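You operate a simulated robot arm through the tools that you are given. There is no shell and no other tool. Be economical: measure what you need, move in short steps, check, and stop when the job is done.

Carry out the task below with a simulated robot arm. There is one attempt and no reset: what you move stays moved.

JOB
Share out the silver blocks on the top of the yellow platform. At the end: the brown wooden dauber stands on top of the grey steel block (marked "72"); the 72 silver block from the top of the yellow platform is on top of the brown filter carton; the 40 mm silver block from the top of the yellow platform is on the grey round plate; the 30 mm silver block from the top of the yellow platform is on the grey square plate on the top of the yellow platform; whatever was shut is shut again. Leave all else as you found it, and nothing knocked over.

It is judged by the outcome, as a careful person would: the job done as asked, and still so three seconds after it is handed in. It fails if anything else is knocked over, pushed out of place, dropped, spilled or broken.

ROBOT AND FRAMES
A 6-joint arm with a two-finger parallel gripper, fixed in place. Base frame: the origin is at the foot of the arm, x ahead of it, y to its left, z up; the work surface is at about z = 760. Lengths are in mm, angles in degrees, forces in N, time in s.
With the tool pointing down near the work surface it reaches from about 240 to 640 mm from the base axis. Its first joint turns from -66.0 to 66.0 degrees. Payload 2.7 kg.
Tool frame: the origin (TCP) lies between the finger pads and is the grasp point; the fingertips stand 23 mm ahead of it; z points along the fingers, y is the line along which they close. Largest opening 94 mm; finger width 38, thickness 10; the body of the gripper, 54 by 96 mm, starts 39 mm behind the TCP.
Orientation is told as [roll, pitch, yaw] about the base's x, y, z axes, in that order, counted from this pose: with the fingers straight down and closing along the base's y, the tool's x points along the base's -x, its y along +y and its z along -z.

CONTROLS
- The arm moves only by the tool step_arm. Its arguments are lists of equal length, an entry for each row: "xyz": the shift along the tool's x, y, z in mm, a list of three; "dr": the turn, a rotation vector about the tool's x, y, z in degrees, a list of three; "fingers": the closure, from 0 (fully open) to 1 (shut). In form: {"xyz": [[dx, dy, dz], ...], "dr": [[rx, ry, rz], ...], "fingers": [fingers, ...]}. A call has 1 to 8 rows; each row is the pose to reach, as a shift and turn from the pose commanded when the call began, along the tool's axes at that moment. Rows are played at 5 a second. More than 50 mm and 8.6 degrees between two rows, or a gripper value outside its range, and nothing of the call is played. Where a pose cannot be reached the arm comes as near as it can. A force on the tool above 40 N (or 10 N above the force at the start of the call, whichever is more), or a blocked arm, ends the call early, and 0.2 s more pass. Each finger travels about 45 mm/s and halts on what it meets, pressing with about 25 N; the grip force reading is that of the motor and also rises with nothing between the fingers. The clock runs only during rows and for 0.2 s after the last one: add rows that repeat a pose to give the fingers time. It gives the time, the measured TCP pose, the force on the tool (base axes), the opening and the grip force at its end, in the units of the frame above (readings bear some noise), with the torque about the TCP (base axes, N m) and any sound that the robot's microphone picked up.
- Cameras (640 x 400 px; columns grow to the right, rows downward): "scene" is fixed at [82.7, -440.7, 1397.8]; the picture's right is [0.71, -0.70, 0.00], its down [-0.44, -0.45, -0.78] and it looks along [0.54, 0.55, -0.63] (base axes); focal length 325 px, centre (320, 200). "wrist" rides on the gripper at [86, 16, -74] in the tool frame; the picture's right is [-0.18, 0.98, 0.00], its down [-0.58, -0.11, -0.81] and it looks along [-0.79, -0.15, 0.59] (tool axes); focal length 243 px, centre (320, 200). There is no depth. A picture from a camera that has moved, and an enlarged one, comes with that camera's place and axes in the base frame and with its lens.
- camera(camera): a new picture of that camera. No time passes.
- close_up(camera, box): a new picture of the part [left, top, right, bottom] of that camera's present view, enlarged. No time passes.
- hand_in(): hands the job in; it is judged then, once.

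Go step by step. Nothing tells you positions but the pictures and the camera data: compare them with the known pose of the tool, close in by small moves and look again before you grip or let go. The budget is 120 turns and 84 pictures, counting those below and the enlarged ones. Unless the task says otherwise, let go and move clear before handing in, and close with one line.

The tools are called after "Request:" by a JSON object that holds its "name" and its "arguments". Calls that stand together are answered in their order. step_arm: Moves the arm, as the interface text tells. Its arguments: {"type":"object","properties":{"xyz":{"type":"array"},"dr":{"type":"array"},"fingers":{"type":"array"}},"required":["xyz","dr","fingers"]} The other tools are called the same way: camera (camera) takes a picture; close_up (camera, box) takes an enlarged picture of a part of a camera's view; hand_in () hands the job in.

At the start:

```text
time: 0.0
ee_pos: [478.8, 55.7, 1092.5]
tcp_rot: [0.0, 0.1, 0.0]
contact_force: [-0.2, -0.4, 0.2]
wrist_torque: [0.01, 0.06, 0.02]
opening: 94.3
grasp_force: 0.0
```

scene: 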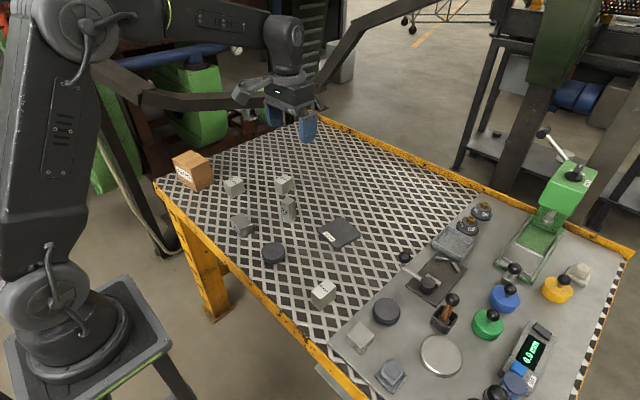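
wrist: 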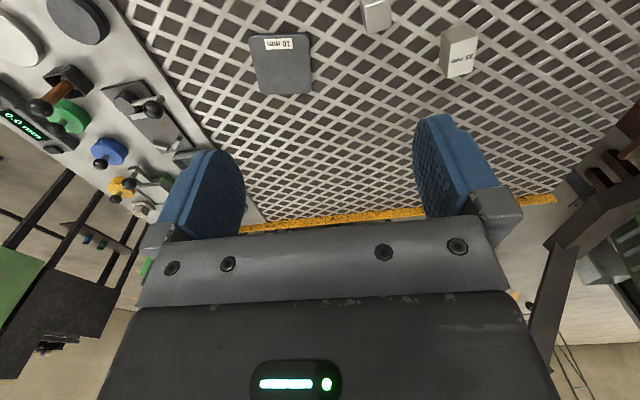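

I see a yellow-framed table with several blocks, a carton, plates, and daubers. I'll enlarge parts of the scene to read the markings.

Request:
{"name": "close_up", "arguments": {"camera": "scene", "box": [160, 140, 320, 240]}}

Request:
{"name": "close_up", "arguments": {"camera": "scene", "box": [220, 200, 380, 300]}}

Request:
{"name": "close_up", "arguments": {"camera": "scene", "box": [320, 240, 480, 340]}}

Request:
{"name": "close_up", "arguments": {"camera": "scene", "box": [340, 300, 500, 400]}}

Request:
{"name": "close_up", "arguments": {"camera": "scene", "box": [440, 190, 640, 315]}}

```text
4.00 times, centred on (240, 190) of scene
camera zoom: at [82.7, -440.7, 1397.8], right [0.71, -0.7, 0.0], down [-0.44, -0.45, -0.78], along [0.54, 0.55, -0.63], focal length 1299 px, centre (640, 240)
```

zoom: 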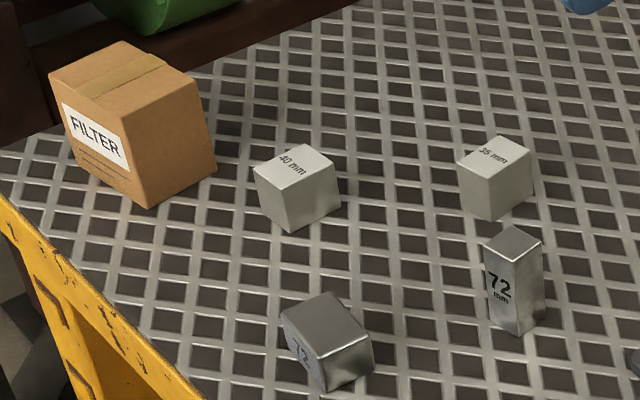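

```text
4.00 times, centred on (300, 250) of scene
camera zoom: at [82.7, -440.7, 1397.8], right [0.71, -0.7, 0.0], down [-0.44, -0.45, -0.78], along [0.54, 0.55, -0.63], focal length 1299 px, centre (400, 0)
```

zoom: 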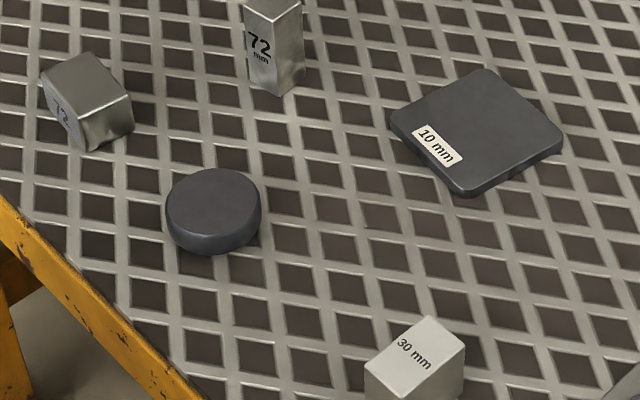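

```text
4.00 times, centred on (400, 290) of scene
camera zoom: at [82.7, -440.7, 1397.8], right [0.71, -0.7, 0.0], down [-0.44, -0.45, -0.78], along [0.54, 0.55, -0.63], focal length 1299 px, centre (0, -160)
```

zoom: 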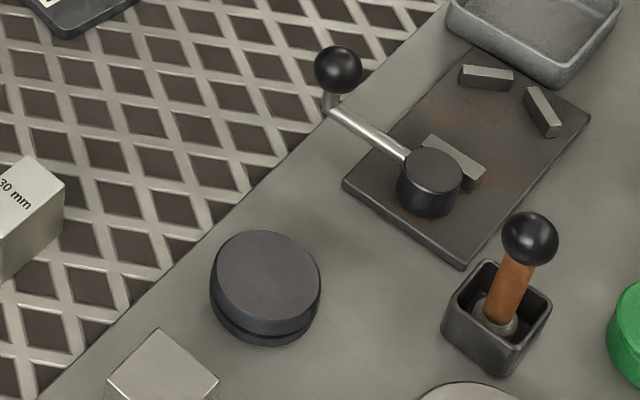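

```text
4.00 times, centred on (420, 350) of scene
camera zoom: at [82.7, -440.7, 1397.8], right [0.71, -0.7, 0.0], down [-0.44, -0.45, -0.78], along [0.54, 0.55, -0.63], focal length 1299 px, centre (-80, -400)
```

zoom: 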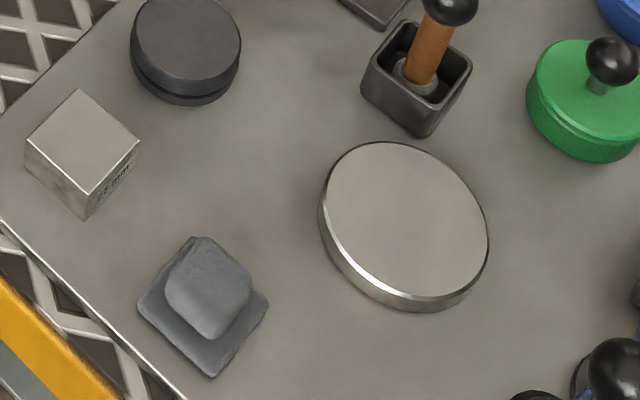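

```text
3.20 times, centred on (540, 252) of scene
camera zoom: at [82.7, -440.7, 1397.8], right [0.71, -0.7, 0.0], down [-0.44, -0.45, -0.78], along [0.54, 0.55, -0.63], focal length 1039 px, centre (-384, 32)
```

zoom: 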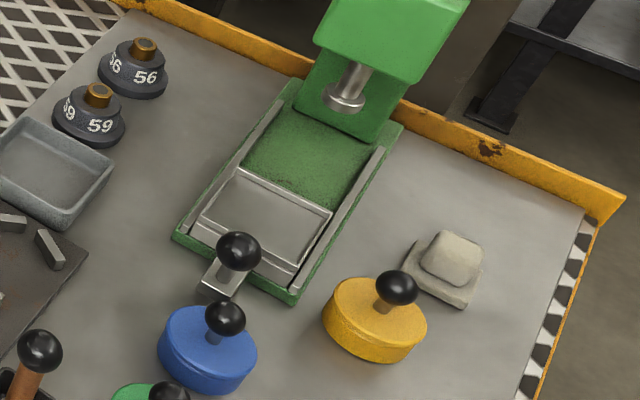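

I need to tell the two "72" blocks and the round discs apart, so I'll zoom further.

Request:
{"name": "close_up", "arguments": {"camera": "scene", "box": [225, 190, 305, 240]}}

Request:
{"name": "close_up", "arguments": {"camera": "scene", "box": [470, 310, 590, 400]}}

Request:
{"name": "close_up", "arguments": {"camera": "scene", "box": [340, 310, 404, 350]}}

Request:
{"name": "close_up", "arguments": {"camera": "scene", "box": [420, 280, 484, 340]}}

```text
8.00 times, centred on (265, 215) of scene
camera zoom: at [82.7, -440.7, 1397.8], right [0.71, -0.7, 0.0], down [-0.44, -0.45, -0.78], along [0.54, 0.55, -0.63], focal length 2598 px, centre (760, 80)
```

zoom: 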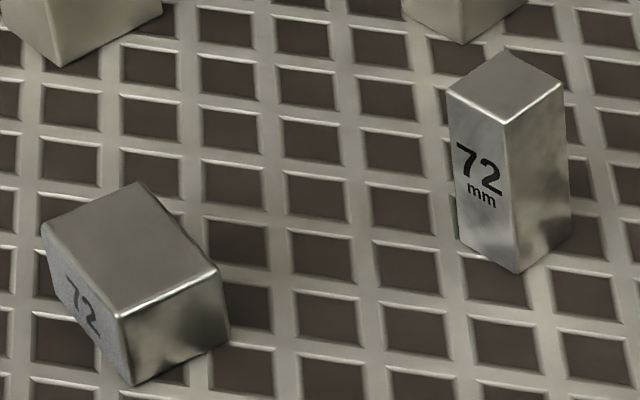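

```text
4.44 times, centred on (530, 355) of scene
camera zoom: at [82.7, -440.7, 1397.8], right [0.71, -0.7, 0.0], down [-0.44, -0.45, -0.78], along [0.54, 0.55, -0.63], focal length 1443 px, centre (-613, -489)
```

zoom: 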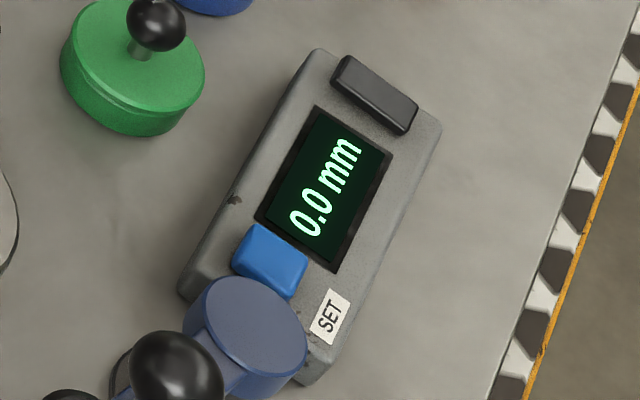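

```text
10.00 times, centred on (372, 330) of scene
camera zoom: at [82.7, -440.7, 1397.8], right [0.71, -0.7, 0.0], down [-0.44, -0.45, -0.78], along [0.54, 0.55, -0.63], focal length 3247 px, centre (-200, -1100)
```

zoom: 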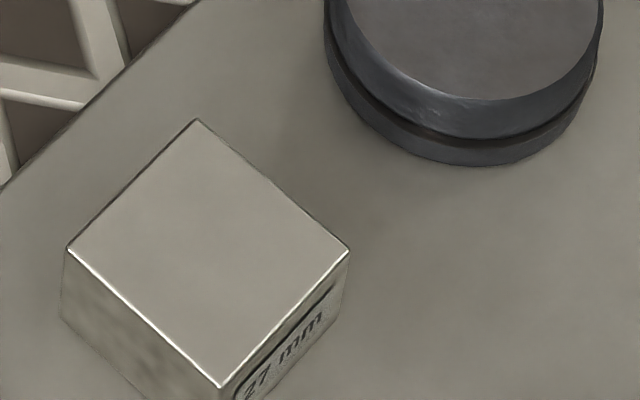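

```text
6.67 times, centred on (452, 310) of scene
camera zoom: at [82.7, -440.7, 1397.8], right [0.71, -0.7, 0.0], down [-0.44, -0.45, -0.78], along [0.54, 0.55, -0.63], focal length 2165 px, centre (-560, -533)
```

zoom: 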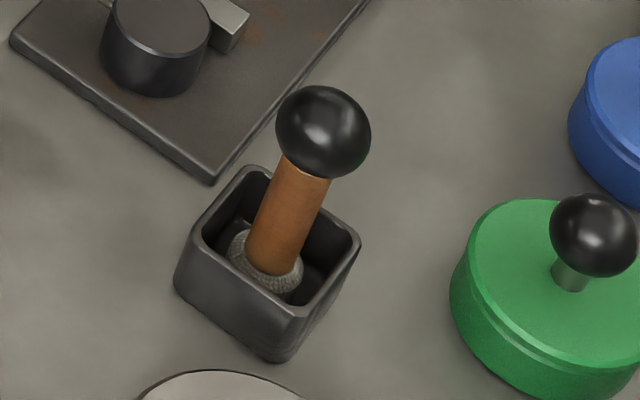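

The tall "72 mm" block is the silver one and the low dented "72" cube is the steel block. I estimate 30 mm block ≈ (391,-139), 40 mm ≈ (463,329), 72 mm ≈ (503,110), carton ≈ (405,478), dauber ≈ (545,-382). I go above the 30 mm block for a closer look.

Request:
{"name": "step_arm", "arguments": {"xyz": [[17, -32, 27], [34, -65, 54], [52, -97, 81], [69, -130, 108], [87, -162, 135], [104, -195, 162], [104, -195, 162]], "dr": [[0, 0, 0], [0, 0, 0], [0, 0, 0], [0, 0, 0], [0, 0, 0], [0, 0, 0], [0, 0, 0]], "fingers": [0, 0, 0, 0, 0, 0, 0]}}

Request:
{"name": "camera", "arguments": {"camera": "wrist"}}

```text
time: 1.6
ee_pos: [374.6, -142.5, 930.0]
tcp_rot: [-0.1, 0.0, 0.0]
contact_force: [-0.1, 0.1, 0.2]
wrist_torque: [-0.01, 0.0, -0.01]
opening: 94.1
grasp_force: 0.1
```

```text
72 pictures are left
camera wrist: at [289.1, -127.3, 1005.3], right [0.18, 0.98, 0.0], down [0.58, -0.11, 0.81], along [0.79, -0.15, -0.59], focal length 243 px, centre (320, 200)
```

wrist: 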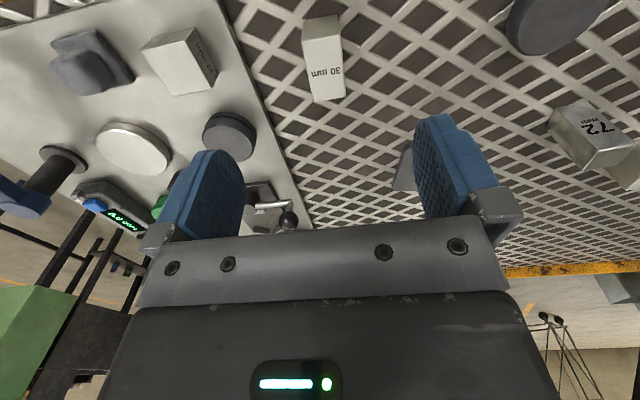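

The 30 mm block is in view; enlarging to measure its yaw and centre.

Request:
{"name": "close_up", "arguments": {"camera": "wrist", "box": [260, 0, 420, 120]}}

```text
3.33 times, centred on (340, 60) of wrist
camera zoom: at [289.1, -127.3, 1005.3], right [0.18, 0.98, 0.0], down [0.58, -0.11, 0.81], along [0.79, -0.15, -0.59], focal length 809 px, centre (253, 667)
```

zoom: 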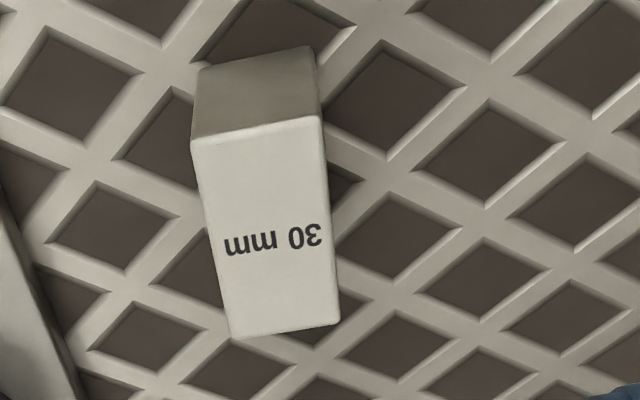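

The block measures about 30×50×40 mm, centred at (387,-141), aligned with x, top z≈800. I descend with open fingers and close on it.

Request:
{"name": "step_arm", "arguments": {"xyz": [[-12.6, 1.4, 40], [-12.6, 1.4, 80], [-12.6, 1.4, 115], [-12.6, 1.4, 138], [-12.6, 1.4, 138]], "dr": [[0, 0, 0], [0, 0, 0], [0, 0, 0], [0, 0, 0], [0, 0, 0]], "fingers": [0, 0, 0, 0, 0]}}

Request:
{"name": "camera", "arguments": {"camera": "wrist"}}

Request:
{"name": "close_up", "arguments": {"camera": "scene", "box": [240, 200, 400, 300]}}

```text
time: 2.8
ee_pos: [391.0, -136.2, 791.8]
tcp_rot: [0.0, 0.0, 0.1]
contact_force: [0.6, -0.1, 0.1]
wrist_torque: [0.0, -0.01, 0.02]
opening: 93.8
grasp_force: 0.1
```

```text
70 pictures are left
camera wrist: at [304.2, -120.9, 867.0], right [0.18, 0.98, 0.0], down [0.58, -0.11, 0.81], along [0.79, -0.15, -0.59], focal length 243 px, centre (320, 200)
```

wrist: 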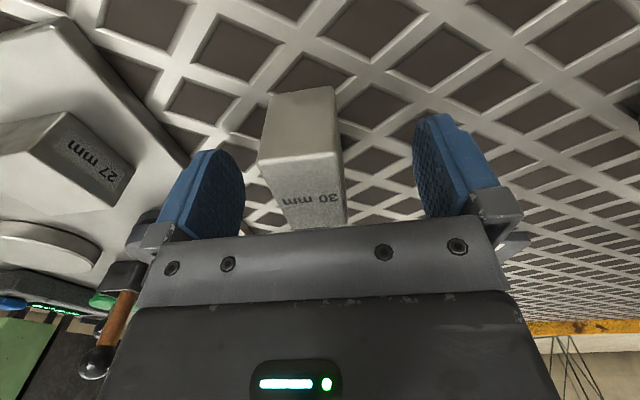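

```text
4.00 times, centred on (320, 250) of scene
camera zoom: at [82.8, -440.7, 1397.8], right [0.71, -0.7, 0.0], down [-0.44, -0.45, -0.78], along [0.54, 0.55, -0.63], focal length 1299 px, centre (320, 0)
```

zoom: 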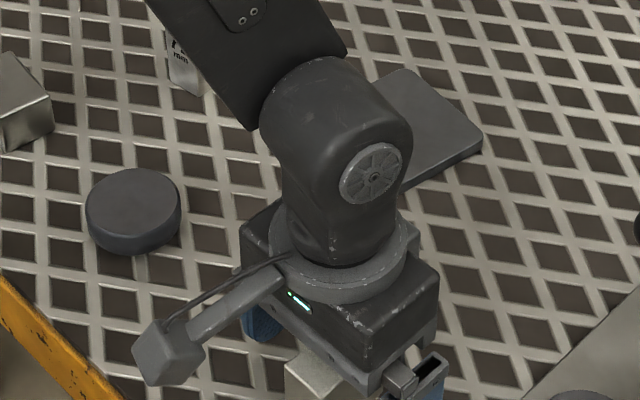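

The block's centre looks about 5 mm toward -y from the tool. I nudge and check the reading.

Request:
{"name": "step_arm", "arguments": {"xyz": [[0, -5, 0], [0, -5, 0]], "dr": [[0, 0, 0], [0, 0, 0]], "fingers": [0, 0]}}

Request:
{"name": "step_arm", "arguments": {"xyz": [[0, 0, 0]], "dr": [[0, 0, 0]], "fingers": [0]}}

Request:
{"name": "close_up", "arguments": {"camera": "wrist", "box": [180, 60, 500, 260]}}

```text
time: 3.4
ee_pos: [389.0, -141.2, 792.0]
tcp_rot: [0.0, 0.1, 0.0]
contact_force: [0.8, -0.9, -0.2]
wrist_torque: [0.02, 0.0, -0.02]
opening: 93.9
grasp_force: 0.0
```

```text
time: 3.8
ee_pos: [390.0, -142.8, 792.5]
tcp_rot: [0.0, 0.1, -0.1]
contact_force: [1.1, 0.7, -0.3]
wrist_torque: [-0.02, -0.02, -0.02]
opening: 94.2
grasp_force: 0.1
```

```text
2.00 times, centred on (340, 160) of wrist
camera zoom: at [303.7, -125.9, 866.7], right [0.18, 0.98, 0.0], down [0.58, -0.11, 0.81], along [0.79, -0.15, -0.59], focal length 485 px, centre (280, 280)
```

zoom: 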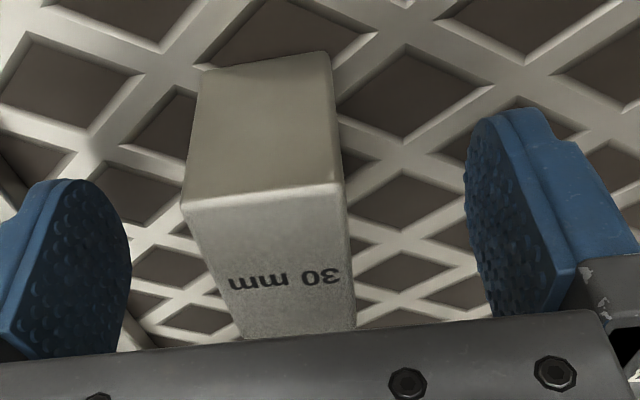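

Centred now. Closing the fingers.

Request:
{"name": "step_arm", "arguments": {"xyz": [[0, 0, 0], [0, 0, 0], [0, 0, 0], [0, 0, 0], [0, 0, 0], [0, 0, 0]], "dr": [[0, 0, 0], [0, 0, 0], [0, 0, 0], [0, 0, 0], [0, 0, 0], [0, 0, 0]], "fingers": [1, 1, 1, 1, 1, 1]}}

```text
time: 5.2
ee_pos: [388.5, -140.4, 791.6]
tcp_rot: [0.0, 0.0, 0.0]
contact_force: [-0.7, 0.4, 3.1]
wrist_torque: [0.01, 0.11, -0.03]
opening: 29.6
grasp_force: 24.7
```

Gripped at 29.6 mm. I lift and move toward the square plate, stopping short to look.

Request:
{"name": "step_arm", "arguments": {"xyz": [[0, 0, -40], [0, 0, -80], [-40, 25, -100], [-80, 50, -100], [-120, 75, -100], [-150, 100, -100], [-150, 100, -100]], "dr": [[0, 0, 0], [0, 0, 0], [0, 0, 0], [0, 0, 0], [0, 0, 0], [0, 0, 0], [0, 0, 0]], "fingers": [1, 1, 1, 1, 1, 1, 1]}}

Request:
{"name": "camera", "arguments": {"camera": "wrist"}}

```text
refused: row 3 steps farther than a row can; nothing moved
```

```text
67 pictures are left
camera wrist: at [303.7, -125.9, 866.8], right [0.18, 0.98, 0.0], down [0.58, -0.11, 0.81], along [0.79, -0.15, -0.59], focal length 243 px, centre (320, 200)
```

wrist: 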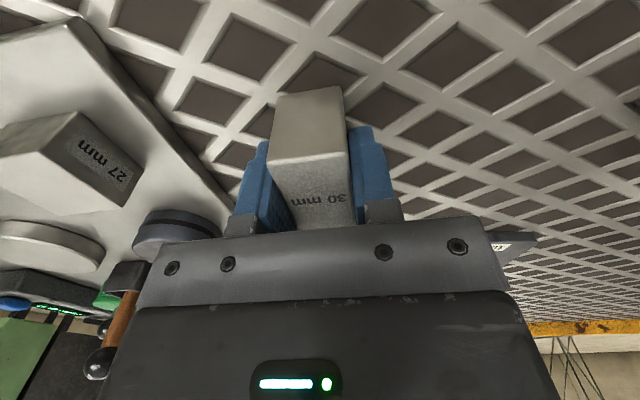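

Nothing moved; I'll retry with smaller rows.

Request:
{"name": "step_arm", "arguments": {"xyz": [[0, 0, -40], [0, 0, -80], [-35, 20, -100], [-75, 45, -100], [-115, 75, -100], [-150, 100, -100], [-150, 100, -100]], "dr": [[0, 0, 0], [0, 0, 0], [0, 0, 0], [0, 0, 0], [0, 0, 0], [0, 0, 0], [0, 0, 0]], "fingers": [1, 1, 1, 1, 1, 1, 1]}}

Request:
{"name": "camera", "arguments": {"camera": "wrist"}}

```text
time: 6.8
ee_pos: [541.0, -44.0, 888.8]
tcp_rot: [0.1, 0.1, 0.1]
contact_force: [0.2, -0.2, -1.1]
wrist_torque: [-0.02, -0.04, 0.0]
opening: 29.6
grasp_force: 25.1
```

```text
66 pictures are left
camera wrist: at [455.0, -29.1, 964.4], right [0.18, 0.98, 0.0], down [0.58, -0.11, 0.81], along [0.79, -0.15, -0.59], focal length 243 px, centre (320, 200)
```

wrist: 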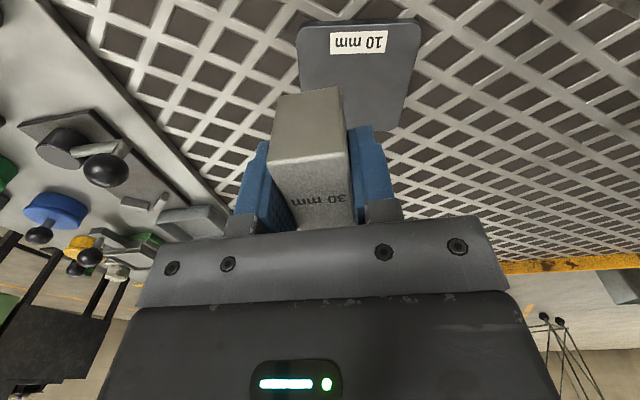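

The plate's centre is about (563,-22), with about 85 mm sides. I move over it and descend to just above contact.

Request:
{"name": "step_arm", "arguments": {"xyz": [[-23, 22, 0], [-23, 22, 40], [-23, 22, 70], [-23, 22, 80], [-23, 22, 80]], "dr": [[0, 0, 0], [0, 0, 0], [0, 0, 0], [0, 0, 0], [0, 0, 0]], "fingers": [1, 1, 1, 1, 1]}}

Request:
{"name": "camera", "arguments": {"camera": "wrist"}}

Request:
{"name": "close_up", "arguments": {"camera": "scene", "box": [280, 180, 400, 260]}}

```text
time: 8.0
ee_pos: [561.7, -19.9, 811.2]
tcp_rot: [0.0, 0.0, 0.0]
contact_force: [0.5, 0.7, -1.6]
wrist_torque: [-0.02, -0.05, -0.01]
opening: 29.9
grasp_force: 25.0
```

```text
65 pictures are left
camera wrist: at [476.9, -3.9, 885.9], right [0.18, 0.98, 0.0], down [0.58, -0.11, 0.81], along [0.79, -0.15, -0.59], focal length 243 px, centre (320, 200)
```

wrist: 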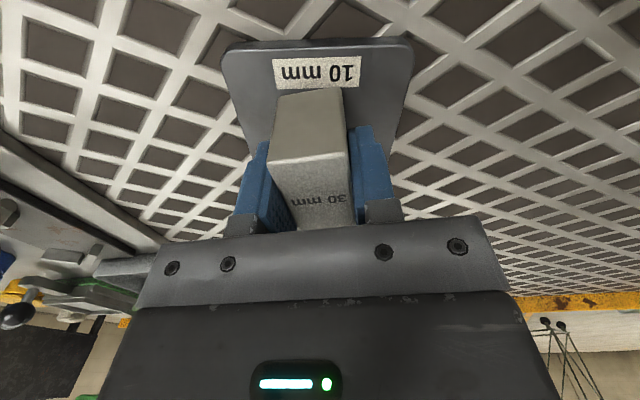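

```text
5.00 times, centred on (340, 220) of scene
camera zoom: at [82.8, -440.7, 1397.8], right [0.71, -0.7, 0.0], down [-0.44, -0.45, -0.78], along [0.54, 0.55, -0.63], focal length 1624 px, centre (220, 100)
```

zoom: 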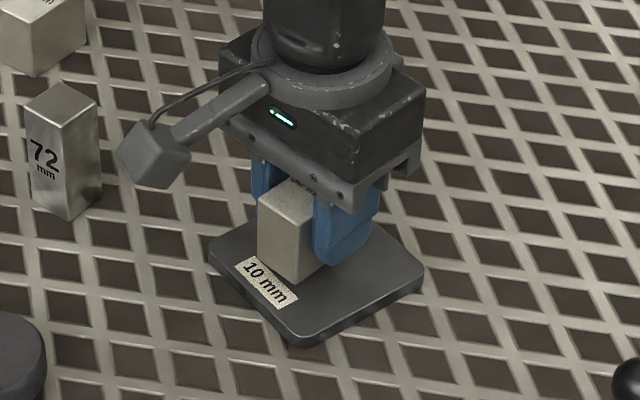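

Well centred over the plate. I lower the last few millimetres, watching the force.

Request:
{"name": "step_arm", "arguments": {"xyz": [[0, 0, 4], [0, 0, 7], [0, 0, 8.5], [0, 0, 8.5]], "dr": [[0, 0, 0], [0, 0, 0], [0, 0, 0], [0, 0, 0]], "fingers": [1, 1, 1, 1]}}

Request:
{"name": "step_arm", "arguments": {"xyz": [[0, 0, 1], [0, 0, 1]], "dr": [[0, 0, 0], [0, 0, 0]], "fingers": [1, 1]}}

```text
time: 9.0
ee_pos: [561.3, -20.0, 802.1]
tcp_rot: [0.0, 0.0, 0.0]
contact_force: [-0.3, -0.1, -1.8]
wrist_torque: [-0.01, 0.0, -0.01]
opening: 29.8
grasp_force: 25.0
```

```text
time: 9.6
ee_pos: [562.1, -20.6, 801.5]
tcp_rot: [0.0, 0.0, -0.1]
contact_force: [0.3, -0.6, -1.4]
wrist_torque: [0.01, -0.03, -0.02]
opening: 29.9
grasp_force: 24.3
```

Request:
{"name": "step_arm", "arguments": {"xyz": [[0, 0, 1], [0, 0, 1]], "dr": [[0, 0, 0], [0, 0, 0]], "fingers": [1, 1]}}

Request:
{"name": "step_arm", "arguments": {"xyz": [[0, 0, 1], [0, 0, 1]], "dr": [[0, 0, 0], [0, 0, 0]], "fingers": [1, 1]}}

Request:
{"name": "close_up", "arguments": {"camera": "scene", "box": [310, 200, 370, 250]}}

```text
time: 10.2
ee_pos: [562.6, -19.6, 800.8]
tcp_rot: [0.1, -0.1, 0.1]
contact_force: [0.2, 0.4, 3.0]
wrist_torque: [0.0, 0.14, -0.03]
opening: 29.7
grasp_force: 25.2
```

```text
time: 10.8
ee_pos: [562.3, -20.0, 800.7]
tcp_rot: [0.0, -0.2, 0.0]
contact_force: [-3.6, -0.3, 16.3]
wrist_torque: [-0.01, 0.15, 0.1]
opening: 30.1
grasp_force: 24.5
```

```text
8.00 times, centred on (340, 225) of scene
camera zoom: at [82.4, -440.7, 1397.8], right [0.71, -0.7, 0.0], down [-0.44, -0.45, -0.78], along [0.54, 0.55, -0.63], focal length 2598 px, centre (160, 0)
```

zoom: 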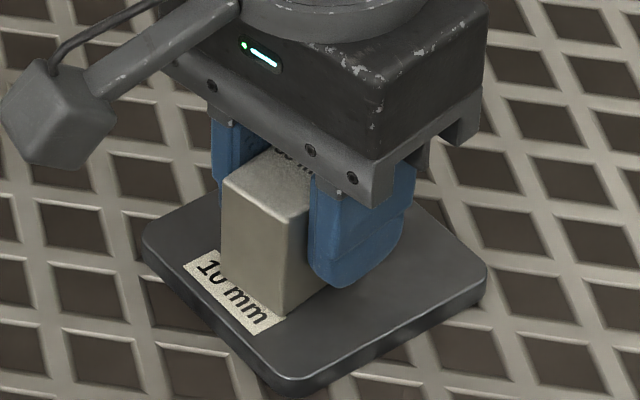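

Contact made. I back off a millimetre, open and rise.

Request:
{"name": "step_arm", "arguments": {"xyz": [[0, 0, -1], [0, 0, -1], [0, 0, -1], [0, 0, -1], [0, 0, -1], [0, 0, -1]], "dr": [[0, 0, 0], [0, 0, 0], [0, 0, 0], [0, 0, 0], [0, 0, 0], [0, 0, 0]], "fingers": [1, 0.7, 0.5, 0.3, 0.2, 0]}}

Request:
{"name": "step_arm", "arguments": {"xyz": [[0, 0, -40], [0, 0, -80], [0, 0, -120], [0, 0, -160], [0, 0, -160]], "dr": [[0, 0, 0], [0, 0, 0], [0, 0, 0], [0, 0, 0], [0, 0, 0]], "fingers": [0, 0, 0, 0, 0]}}

Request:
{"name": "camera", "arguments": {"camera": "scene"}}

```text
time: 12.2
ee_pos: [560.9, -19.6, 801.4]
tcp_rot: [0.0, -0.1, 0.0]
contact_force: [0.1, 1.1, -0.2]
wrist_torque: [-0.03, -0.02, 0.02]
opening: 94.2
grasp_force: 0.0
```

```text
time: 13.4
ee_pos: [563.4, -18.8, 958.7]
tcp_rot: [-0.1, 0.2, 0.0]
contact_force: [-0.2, 0.1, -0.6]
wrist_torque: [0.01, -0.01, -0.01]
opening: 93.7
grasp_force: 0.1
```

```text
62 pictures are left
```

scene: 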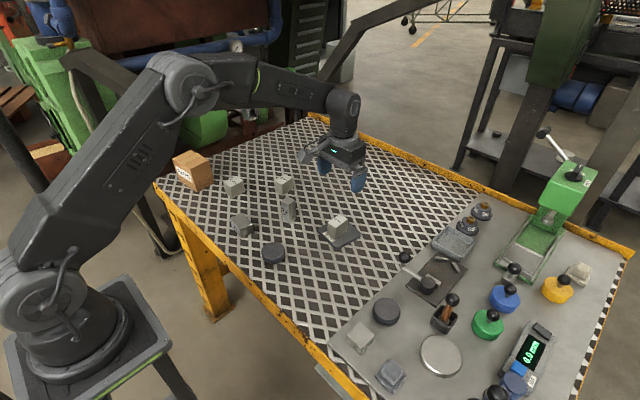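

The 30 mm block stands on the square plate. Next I look at the tall 72 mm block.

Request:
{"name": "step_arm", "arguments": {"xyz": [[25, 40, 0], [50, 80, 0], [80, 115, 0], [80, 115, 0]], "dr": [[0, 0, 0], [0, 0, 0], [0, 0, 0], [0, 0, 0]], "fingers": [0, 0, 0, 0]}}

Request:
{"name": "camera", "arguments": {"camera": "wrist"}}

Request:
{"name": "close_up", "arguments": {"camera": "wrist", "box": [240, 0, 480, 150]}}

```text
time: 14.4
ee_pos: [481.0, 95.7, 959.2]
tcp_rot: [0.1, 0.1, 0.0]
contact_force: [-0.1, -0.6, 0.1]
wrist_torque: [-0.03, -0.01, -0.01]
opening: 94.2
grasp_force: 0.0
```

```text
61 pictures are left
camera wrist: at [394.9, 110.5, 1034.4], right [0.18, 0.98, 0.0], down [0.58, -0.11, 0.81], along [0.79, -0.15, -0.59], focal length 243 px, centre (320, 200)
```

wrist: 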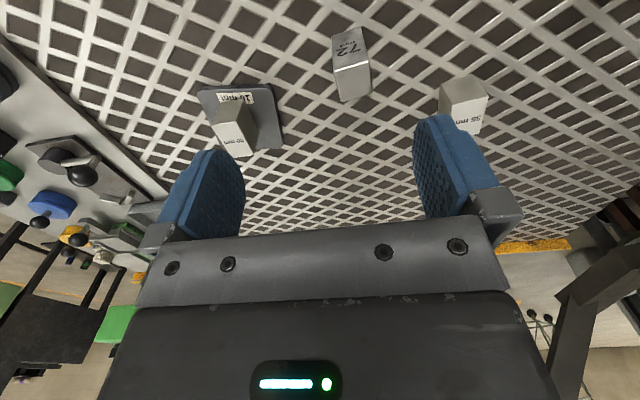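

```text
2.67 times, centred on (360, 75) of wrist
camera zoom: at [394.9, 110.5, 1034.4], right [0.18, 0.98, 0.0], down [0.58, -0.11, 0.81], along [0.79, -0.15, -0.59], focal length 647 px, centre (213, 533)
```

zoom: 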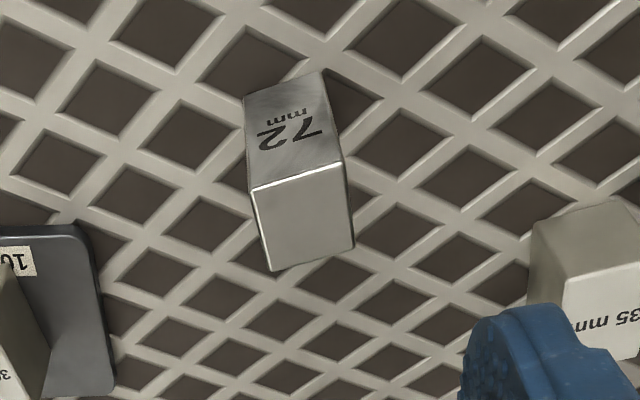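

Tall block: ~28×28×72 mm, centred at (505,119), yaw about +7°. I align and descend partly around it.

Request:
{"name": "step_arm", "arguments": {"xyz": [[-24, 24, 0], [-24, 24, 40], [-24, 24, 80], [-24, 24, 115], [-24, 24, 142], [-24, 24, 142]], "dr": [[0, 0, -7], [0, 0, -7], [0, 0, -7], [0, 0, -7], [0, 0, -7], [0, 0, -7]], "fingers": [0, 0, 0, 0, 0, 0]}}

Request:
{"name": "close_up", "arguments": {"camera": "wrist", "box": [160, 0, 480, 240]}}

```text
time: 15.8
ee_pos: [505.9, 121.3, 816.6]
tcp_rot: [0.0, 0.0, 7.0]
contact_force: [-0.5, -0.1, -0.4]
wrist_torque: [-0.02, 0.0, 0.02]
opening: 93.7
grasp_force: 0.0
```

```text
1.67 times, centred on (320, 120) of wrist
camera zoom: at [417.1, 126.1, 892.2], right [0.06, 1.0, 0.0], down [0.59, -0.04, 0.81], along [0.8, -0.05, -0.59], focal length 404 px, centre (320, 333)
```

zoom: 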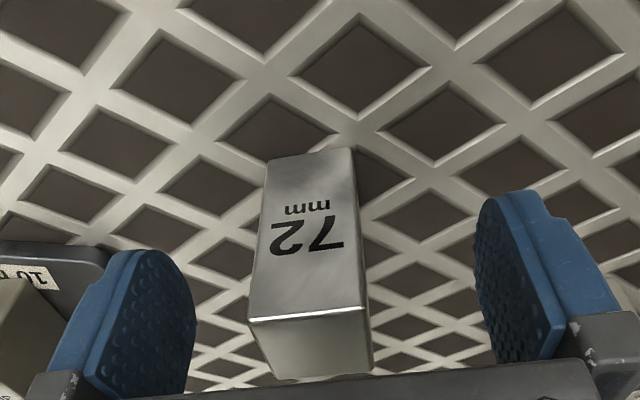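

Centred. Closing.

Request:
{"name": "step_arm", "arguments": {"xyz": [[0, 0, 0], [0, 0, 0], [0, 0, 0], [0, 0, 0], [0, 0, 0], [0, 0, 0]], "dr": [[0, 0, 0], [0, 0, 0], [0, 0, 0], [0, 0, 0], [0, 0, 0], [0, 0, 0]], "fingers": [1, 1, 1, 1, 1, 1]}}

```text
time: 17.2
ee_pos: [503.8, 120.2, 817.7]
tcp_rot: [-0.1, 0.0, 6.9]
contact_force: [0.2, -1.7, 1.1]
wrist_torque: [-0.15, -0.05, 0.0]
opening: 29.7
grasp_force: 25.1
```

Gripped at ~29.7. I lift well clear and travel toward the carton.

Request:
{"name": "step_arm", "arguments": {"xyz": [[0, 0, -20], [0, 0, -60], [0, 0, -100], [0, 0, -130], [0, 0, -130]], "dr": [[0, 0, 0], [0, 0, 0], [0, 0, 0], [0, 0, 0], [0, 0, 0]], "fingers": [1, 1, 1, 1, 1]}}

Request:
{"name": "step_arm", "arguments": {"xyz": [[14, 42, 0], [28, 84, 0], [42, 126, 0], [56, 168, 0], [70, 210, 0], [84, 252, 0], [84, 252, 0]], "dr": [[0, 0, 0], [0, 0, 0], [0, 0, 0], [0, 0, 0], [0, 0, 0], [0, 0, 0], [0, 0, 0]], "fingers": [1, 1, 1, 1, 1, 1, 1]}}

Request:
{"name": "camera", "arguments": {"camera": "wrist"}}

Request:
{"name": "camera", "arguments": {"camera": "scene"}}

```text
time: 18.4
ee_pos: [504.1, 120.4, 950.1]
tcp_rot: [-0.1, -0.1, 7.0]
contact_force: [-1.4, 0.1, -5.2]
wrist_torque: [-0.01, -0.02, 0.0]
opening: 29.9
grasp_force: 24.6
```

```text
time: 20.0
ee_pos: [389.4, 355.5, 948.9]
tcp_rot: [-0.1, 0.0, 7.0]
contact_force: [0.7, 0.2, -4.6]
wrist_torque: [0.0, 0.02, 0.02]
opening: 29.8
grasp_force: 24.3
```

```text
58 pictures are left
camera wrist: at [301.9, 360.0, 1025.3], right [0.06, 1.0, 0.0], down [0.59, -0.04, 0.81], along [0.8, -0.05, -0.59], focal length 243 px, centre (320, 200)
```

wrist: 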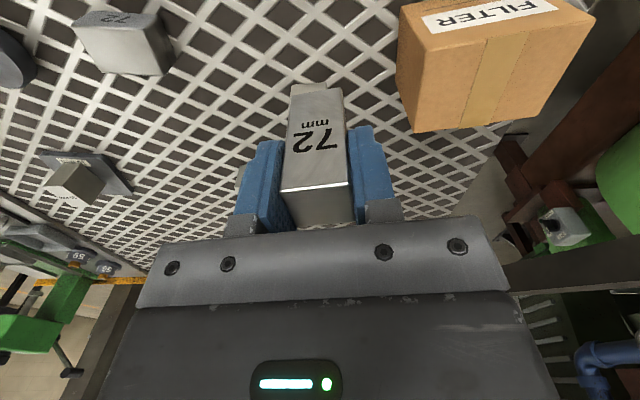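

```text
57 pictures are left
```

scene: 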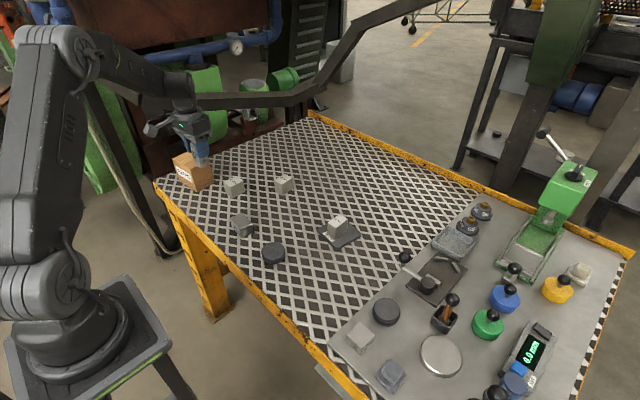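

Carton top is x≈370–441, y≈430–533, z≈845, yaw ≈ +7°, matching the held block. I go over it at about (405,473).

Request:
{"name": "step_arm", "arguments": {"xyz": [[-10, 38, 0], [-20, 76, 0], [-30, 113, 0], [-30, 113, 0], [-30, 113, 0]], "dr": [[0, 0, 0], [0, 0, 0], [0, 0, 0], [0, 0, 0], [0, 0, 0]], "fingers": [1, 1, 1, 1, 1]}}

Request:
{"name": "camera", "arguments": {"camera": "wrist"}}

Request:
{"name": "close_up", "arguments": {"camera": "scene", "box": [130, 80, 290, 220]}}

```text
time: 21.2
ee_pos: [408.1, 471.7, 948.8]
tcp_rot: [0.0, 0.0, 7.0]
contact_force: [-0.4, -0.6, -5.5]
wrist_torque: [-0.01, 0.04, 0.0]
opening: 29.8
grasp_force: 24.6
```

```text
56 pictures are left
camera wrist: at [321.8, 476.8, 1023.4], right [0.06, 1.0, 0.0], down [0.59, -0.04, 0.81], along [0.8, -0.05, -0.59], focal length 243 px, centre (320, 200)
```

wrist: 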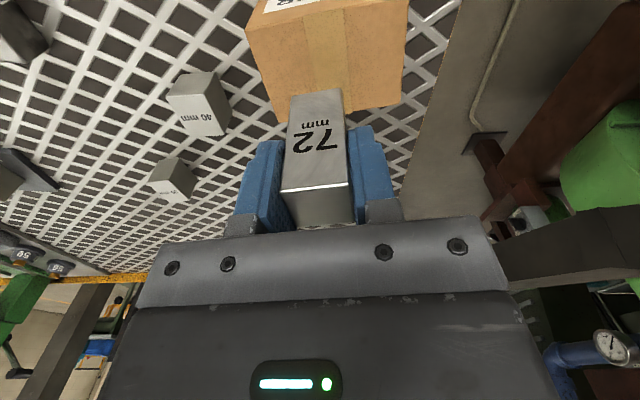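

```text
2.86 times, centred on (210, 150) of scene
camera zoom: at [82.8, -440.6, 1397.8], right [0.71, -0.7, 0.0], down [-0.44, -0.45, -0.78], along [0.54, 0.55, -0.63], focal length 928 px, centre (634, 343)
```

zoom: 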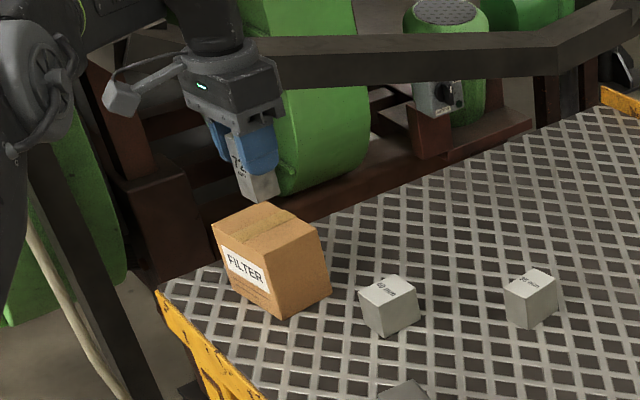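

Over the carton, about centred. I descend to just above it.

Request:
{"name": "step_arm", "arguments": {"xyz": [[0, 3, 15], [0, 3, 28], [0, 3, 36], [0, 3, 36]], "dr": [[0, 0, 0], [0, 0, 0], [0, 0, 0], [0, 0, 0]], "fingers": [1, 1, 1, 1]}}

Request:
{"name": "close_up", "arguments": {"camera": "scene", "box": [165, 110, 245, 200]}}

Request:
{"name": "camera", "arguments": {"camera": "wrist"}}

```text
time: 22.2
ee_pos: [408.5, 478.8, 912.3]
tcp_rot: [0.0, 0.0, 7.0]
contact_force: [-0.6, 0.2, -5.0]
wrist_torque: [0.03, 0.02, -0.06]
opening: 29.9
grasp_force: 25.2
```

```text
4.44 times, centred on (205, 155) of scene
camera zoom: at [82.8, -440.6, 1397.8], right [0.71, -0.7, 0.0], down [-0.44, -0.45, -0.78], along [0.54, 0.55, -0.63], focal length 1443 px, centre (831, 400)
```

zoom: 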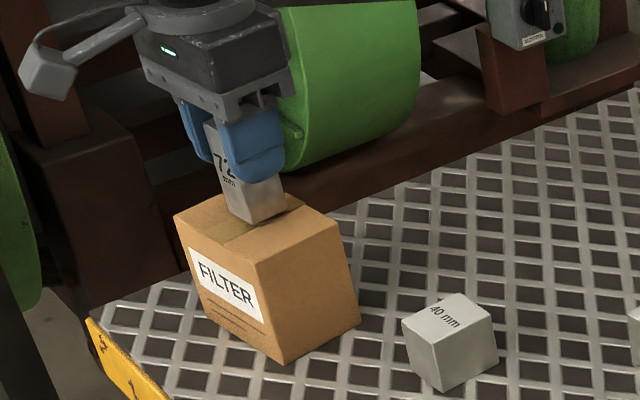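

```text
53 pictures are left
camera wrist: at [320.8, 482.5, 987.8], right [0.06, 1.0, 0.0], down [0.59, -0.04, 0.81], along [0.8, -0.05, -0.59], focal length 243 px, centre (320, 200)
```

wrist: 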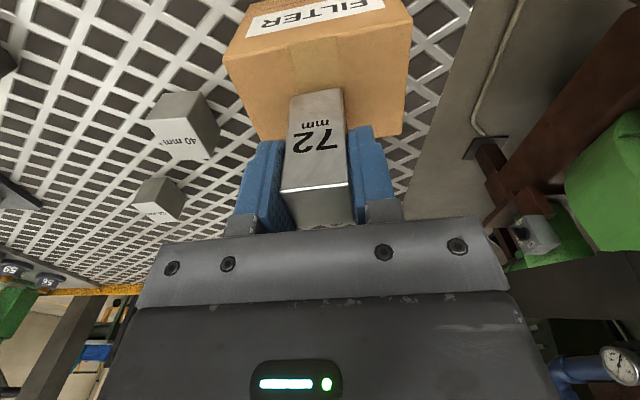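

Nicely located. Lowering gently in small steps.

Request:
{"name": "step_arm", "arguments": {"xyz": [[0, 0, 3], [0, 0, 5], [0, 0, 5]], "dr": [[0, 0, 0], [0, 0, 0], [0, 0, 0]], "fingers": [1, 1, 1]}}

Request:
{"name": "step_arm", "arguments": {"xyz": [[0, 0, 2], [0, 0, 2]], "dr": [[0, 0, 0], [0, 0, 0]], "fingers": [1, 1]}}

Request:
{"name": "step_arm", "arguments": {"xyz": [[0, 0, 1], [0, 0, 1]], "dr": [[0, 0, 0], [0, 0, 0]], "fingers": [1, 1]}}

```text
time: 23.0
ee_pos: [407.5, 479.3, 907.9]
tcp_rot: [0.0, -0.1, 7.0]
contact_force: [0.0, -0.4, -5.1]
wrist_torque: [0.04, -0.01, 0.0]
opening: 29.9
grasp_force: 25.5
```

```text
time: 23.6
ee_pos: [406.2, 479.7, 906.9]
tcp_rot: [0.1, -0.1, 7.0]
contact_force: [-2.6, -2.7, 6.5]
wrist_torque: [-0.25, 0.18, 0.04]
opening: 29.9
grasp_force: 24.8
```

```text
time: 24.2
ee_pos: [408.2, 478.7, 907.0]
tcp_rot: [0.2, -0.3, 7.1]
contact_force: [-0.7, -0.3, 16.7]
wrist_torque: [-0.27, 0.05, 0.02]
opening: 30.1
grasp_force: 24.8
```

Contact made; I back off 2 mm of command, open, and rise.

Request:
{"name": "step_arm", "arguments": {"xyz": [[0, 0, -1.5], [0, 0, -1.5], [0, 0, -1.5], [0, 0, -1.5], [0, 0, -1.5], [0, 0, -1.5], [0, 0, -1.5]], "dr": [[0, 0, 0], [0, 0, 0], [0, 0, 0], [0, 0, 0], [0, 0, 0], [0, 0, 0], [0, 0, 0]], "fingers": [1, 0.7, 0.6, 0.4, 0.2, 0, 0]}}

Request:
{"name": "step_arm", "arguments": {"xyz": [[0, 0, -20], [0, 0, -60], [0, 0, -95], [0, 0, -95]], "dr": [[0, 0, 0], [0, 0, 0], [0, 0, 0], [0, 0, 0]], "fingers": [0, 0, 0, 0]}}

Request:
{"name": "close_up", "arguments": {"camera": "scene", "box": [140, 80, 300, 240]}}

```text
time: 25.8
ee_pos: [406.9, 478.0, 905.9]
tcp_rot: [0.0, -0.1, 6.9]
contact_force: [0.6, -0.1, 0.4]
wrist_torque: [0.01, 0.01, 0.04]
opening: 94.0
grasp_force: 0.0
```

```text
time: 26.8
ee_pos: [404.8, 477.6, 1002.2]
tcp_rot: [0.0, 0.1, 7.0]
contact_force: [-0.6, 0.3, 0.1]
wrist_torque: [0.01, -0.04, -0.02]
opening: 93.9
grasp_force: 0.1
```

```text
2.50 times, centred on (220, 160) of scene
camera zoom: at [82.7, -440.7, 1397.8], right [0.71, -0.7, 0.0], down [-0.44, -0.45, -0.78], along [0.54, 0.55, -0.63], focal length 812 px, centre (570, 300)
```

zoom: 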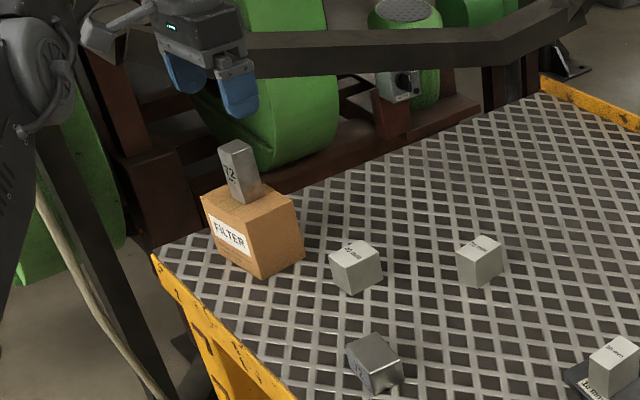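

The 72 stands on the carton. I move away to view the 40 mm block.

Request:
{"name": "step_arm", "arguments": {"xyz": [[-4, -40, 0], [-7, -80, 0], [-11, -125, 20], [-14.6, -168, 40], [-14.6, -168, 40]], "dr": [[0, 0, 0], [0, 0, 0], [0, 0, 0], [0, 0, 7], [0, 0, 7]], "fingers": [0, 0, 0, 0, 0]}}

Request:
{"name": "close_up", "arguments": {"camera": "wrist", "box": [240, 0, 480, 150]}}

```text
time: 28.0
ee_pos: [438.7, 311.7, 963.3]
tcp_rot: [0.0, 0.0, 0.0]
contact_force: [-0.2, -0.2, -0.1]
wrist_torque: [0.03, -0.01, -0.03]
opening: 94.0
grasp_force: 0.0
```

```text
2.67 times, centred on (360, 75) of wrist
camera zoom: at [353.2, 327.5, 1038.7], right [0.18, 0.98, 0.0], down [0.58, -0.11, 0.81], along [0.79, -0.15, -0.59], focal length 647 px, centre (213, 533)
```

zoom: 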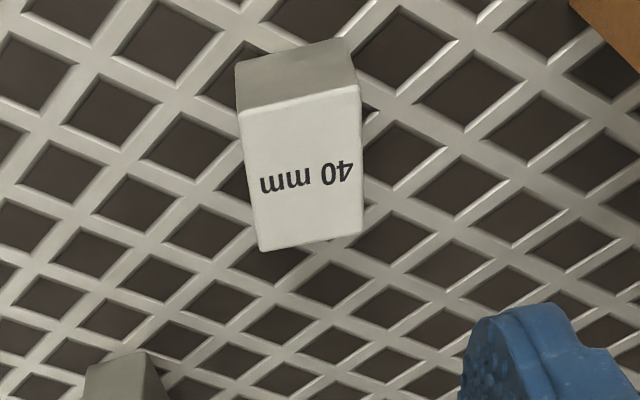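

The 40 mm block is 40×50 mm, yaw ≈0, centred at (468,339). I descend onto it.

Request:
{"name": "step_arm", "arguments": {"xyz": [[-28.5, 27.5, 10], [-28.5, 27.5, 55], [-28.5, 27.5, 100], [-28.5, 27.5, 145], [-28.5, 27.5, 171], [-28.5, 27.5, 171]], "dr": [[0, 0, 0], [0, 0, 0], [0, 0, 0], [0, 0, 0], [0, 0, 0], [0, 0, 0]], "fingers": [0, 0, 0, 0, 0, 0]}}

Request:
{"name": "close_up", "arguments": {"camera": "wrist", "box": [180, 60, 500, 260]}}

```text
time: 29.4
ee_pos: [467.2, 341.2, 792.1]
tcp_rot: [0.0, -0.1, 0.1]
contact_force: [0.0, -0.3, -1.1]
wrist_torque: [-0.01, -0.05, -0.03]
opening: 94.0
grasp_force: 0.1
```

```text
2.00 times, centred on (340, 160) of wrist
camera zoom: at [382.1, 357.3, 867.0], right [0.18, 0.98, 0.0], down [0.58, -0.11, 0.81], along [0.79, -0.15, -0.59], focal length 485 px, centre (280, 280)
```

zoom: 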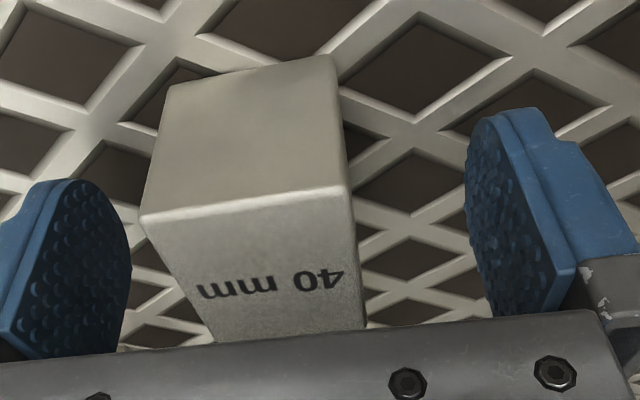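

About 3 mm off; I nudge and close.

Request:
{"name": "step_arm", "arguments": {"xyz": [[0, -3, 0], [0, -3, 0], [0, -3, 0], [0, -3, 0], [0, -3, 0], [0, -3, 0], [0, -3, 0]], "dr": [[0, 0, 0], [0, 0, 0], [0, 0, 0], [0, 0, 0], [0, 0, 0], [0, 0, 0], [0, 0, 0]], "fingers": [0, 0, 1, 1, 1, 1, 1]}}

Request:
{"name": "step_arm", "arguments": {"xyz": [[0, 0, -30], [0, 0, -70], [0, 0, -110], [0, 0, -110]], "dr": [[0, 0, 0], [0, 0, 0], [0, 0, 0], [0, 0, 0]], "fingers": [1, 1, 1, 1]}}

```text
time: 31.0
ee_pos: [468.1, 338.5, 792.8]
tcp_rot: [-0.1, 0.0, 0.0]
contact_force: [0.3, 0.5, 0.7]
wrist_torque: [-0.01, 0.0, 0.06]
opening: 39.9
grasp_force: 25.4
```

```text
time: 32.0
ee_pos: [471.1, 337.8, 901.2]
tcp_rot: [0.0, 0.0, 0.0]
contact_force: [-0.2, 0.5, -2.6]
wrist_torque: [0.0, -0.03, 0.03]
opening: 39.9
grasp_force: 24.9
```

Lifted. I travel to the round plate.

Request:
{"name": "step_arm", "arguments": {"xyz": [[14, -40, 0], [28, -81, 0], [42, -121, 0], [56, -162, 0], [70, -202, 0], [84, -243, 0], [97, -283, 0], [97, -283, 0]], "dr": [[0, 0, 0], [0, 0, 0], [0, 0, 0], [0, 0, 0], [0, 0, 0], [0, 0, 0], [0, 0, 0], [0, 0, 0]], "fingers": [1, 1, 1, 1, 1, 1, 1, 1]}}

Request:
{"name": "camera", "arguments": {"camera": "wrist"}}

Request:
{"name": "close_up", "arguments": {"camera": "scene", "box": [220, 180, 340, 280]}}

```text
time: 33.8
ee_pos: [375.8, 54.1, 898.3]
tcp_rot: [0.0, 0.0, 0.0]
contact_force: [-0.5, -0.7, -2.3]
wrist_torque: [-0.02, -0.01, -0.05]
opening: 39.8
grasp_force: 24.6
```

```text
49 pictures are left
camera wrist: at [290.1, 69.8, 973.7], right [0.18, 0.98, 0.0], down [0.58, -0.11, 0.81], along [0.79, -0.15, -0.59], focal length 243 px, centre (320, 200)
```

wrist: 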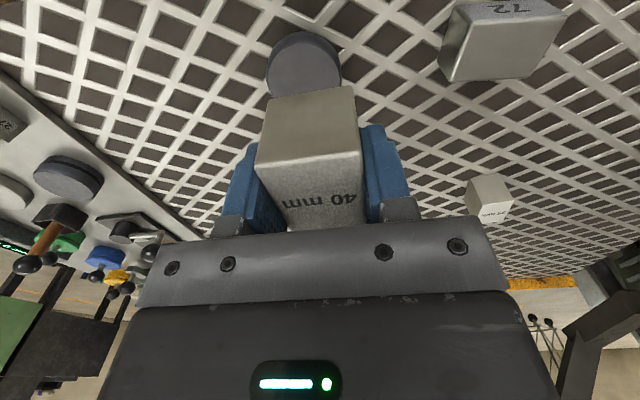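

```text
4.00 times, centred on (280, 230) of scene
camera zoom: at [82.8, -440.7, 1397.8], right [0.71, -0.7, 0.0], down [-0.44, -0.45, -0.78], along [0.54, 0.55, -0.63], focal length 1299 px, centre (480, 80)
```

zoom: 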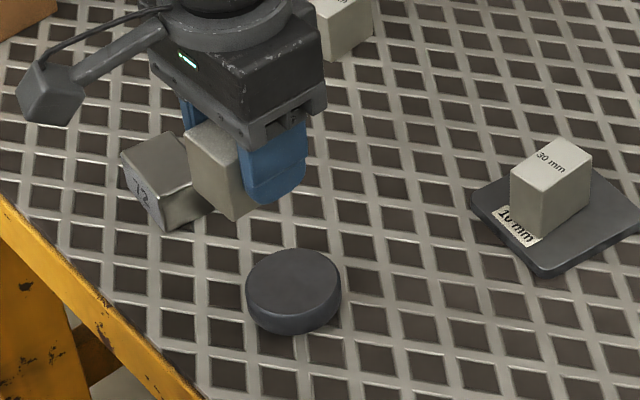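

Before placing, I compare this disc with the grooved one on the steel sheet.

Request:
{"name": "close_up", "arguments": {"camera": "wrist", "box": [0, 100, 200, 280]}}

Request:
{"name": "close_up", "arguments": {"camera": "wrist", "box": [240, 10, 400, 110]}}

Request:
{"name": "close_up", "arguments": {"camera": "scene", "box": [365, 290, 410, 330]}}

Request:
{"name": "close_up", "arguments": {"camera": "scene", "box": [255, 235, 295, 270]}}

```text
2.22 times, centred on (100, 190) of wrist
camera zoom: at [290.1, 69.8, 973.7], right [0.18, 0.98, 0.0], down [0.58, -0.11, 0.81], along [0.79, -0.15, -0.59], focal length 539 px, centre (809, 222)
```

zoom: 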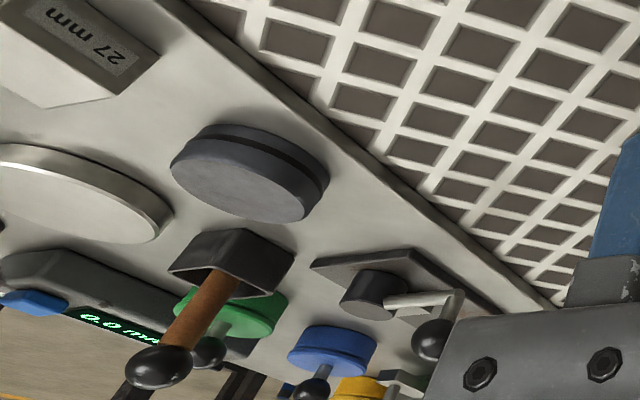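

```text
4.00 times, centred on (320, 60) of wrist
camera zoom: at [290.1, 69.8, 973.7], right [0.18, 0.98, 0.0], down [0.58, -0.11, 0.81], along [0.79, -0.15, -0.59], focal length 970 px, centre (320, 760)
```

zoom: 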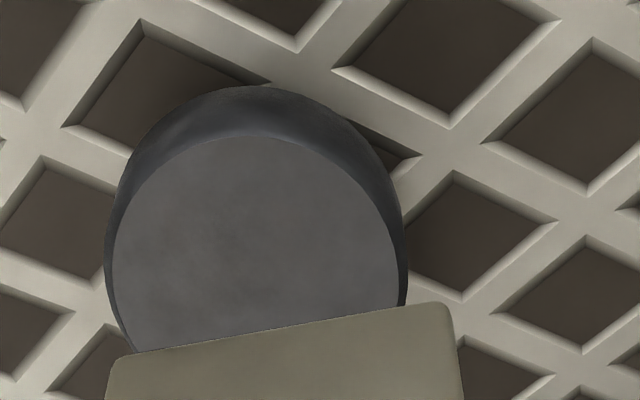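

```text
10.00 times, centred on (388, 310) of scene
camera zoom: at [82.8, -440.7, 1397.8], right [0.71, -0.7, 0.0], down [-0.44, -0.45, -0.78], along [0.54, 0.55, -0.63], focal length 3247 px, centre (-355, -900)
```

zoom: 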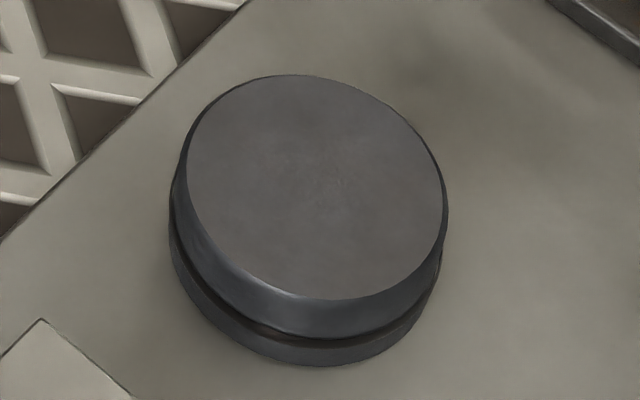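

```text
11.43 times, centred on (275, 252) of scene
camera zoom: at [82.8, -440.7, 1397.8], right [0.71, -0.7, 0.0], down [-0.44, -0.45, -0.78], along [0.54, 0.55, -0.63], focal length 3711 px, centre (834, -400)
```

zoom: 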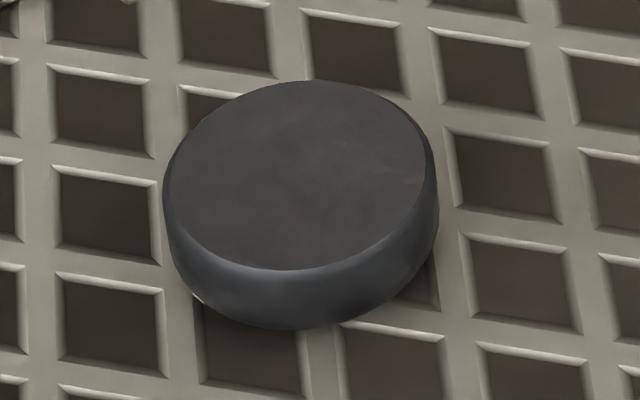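

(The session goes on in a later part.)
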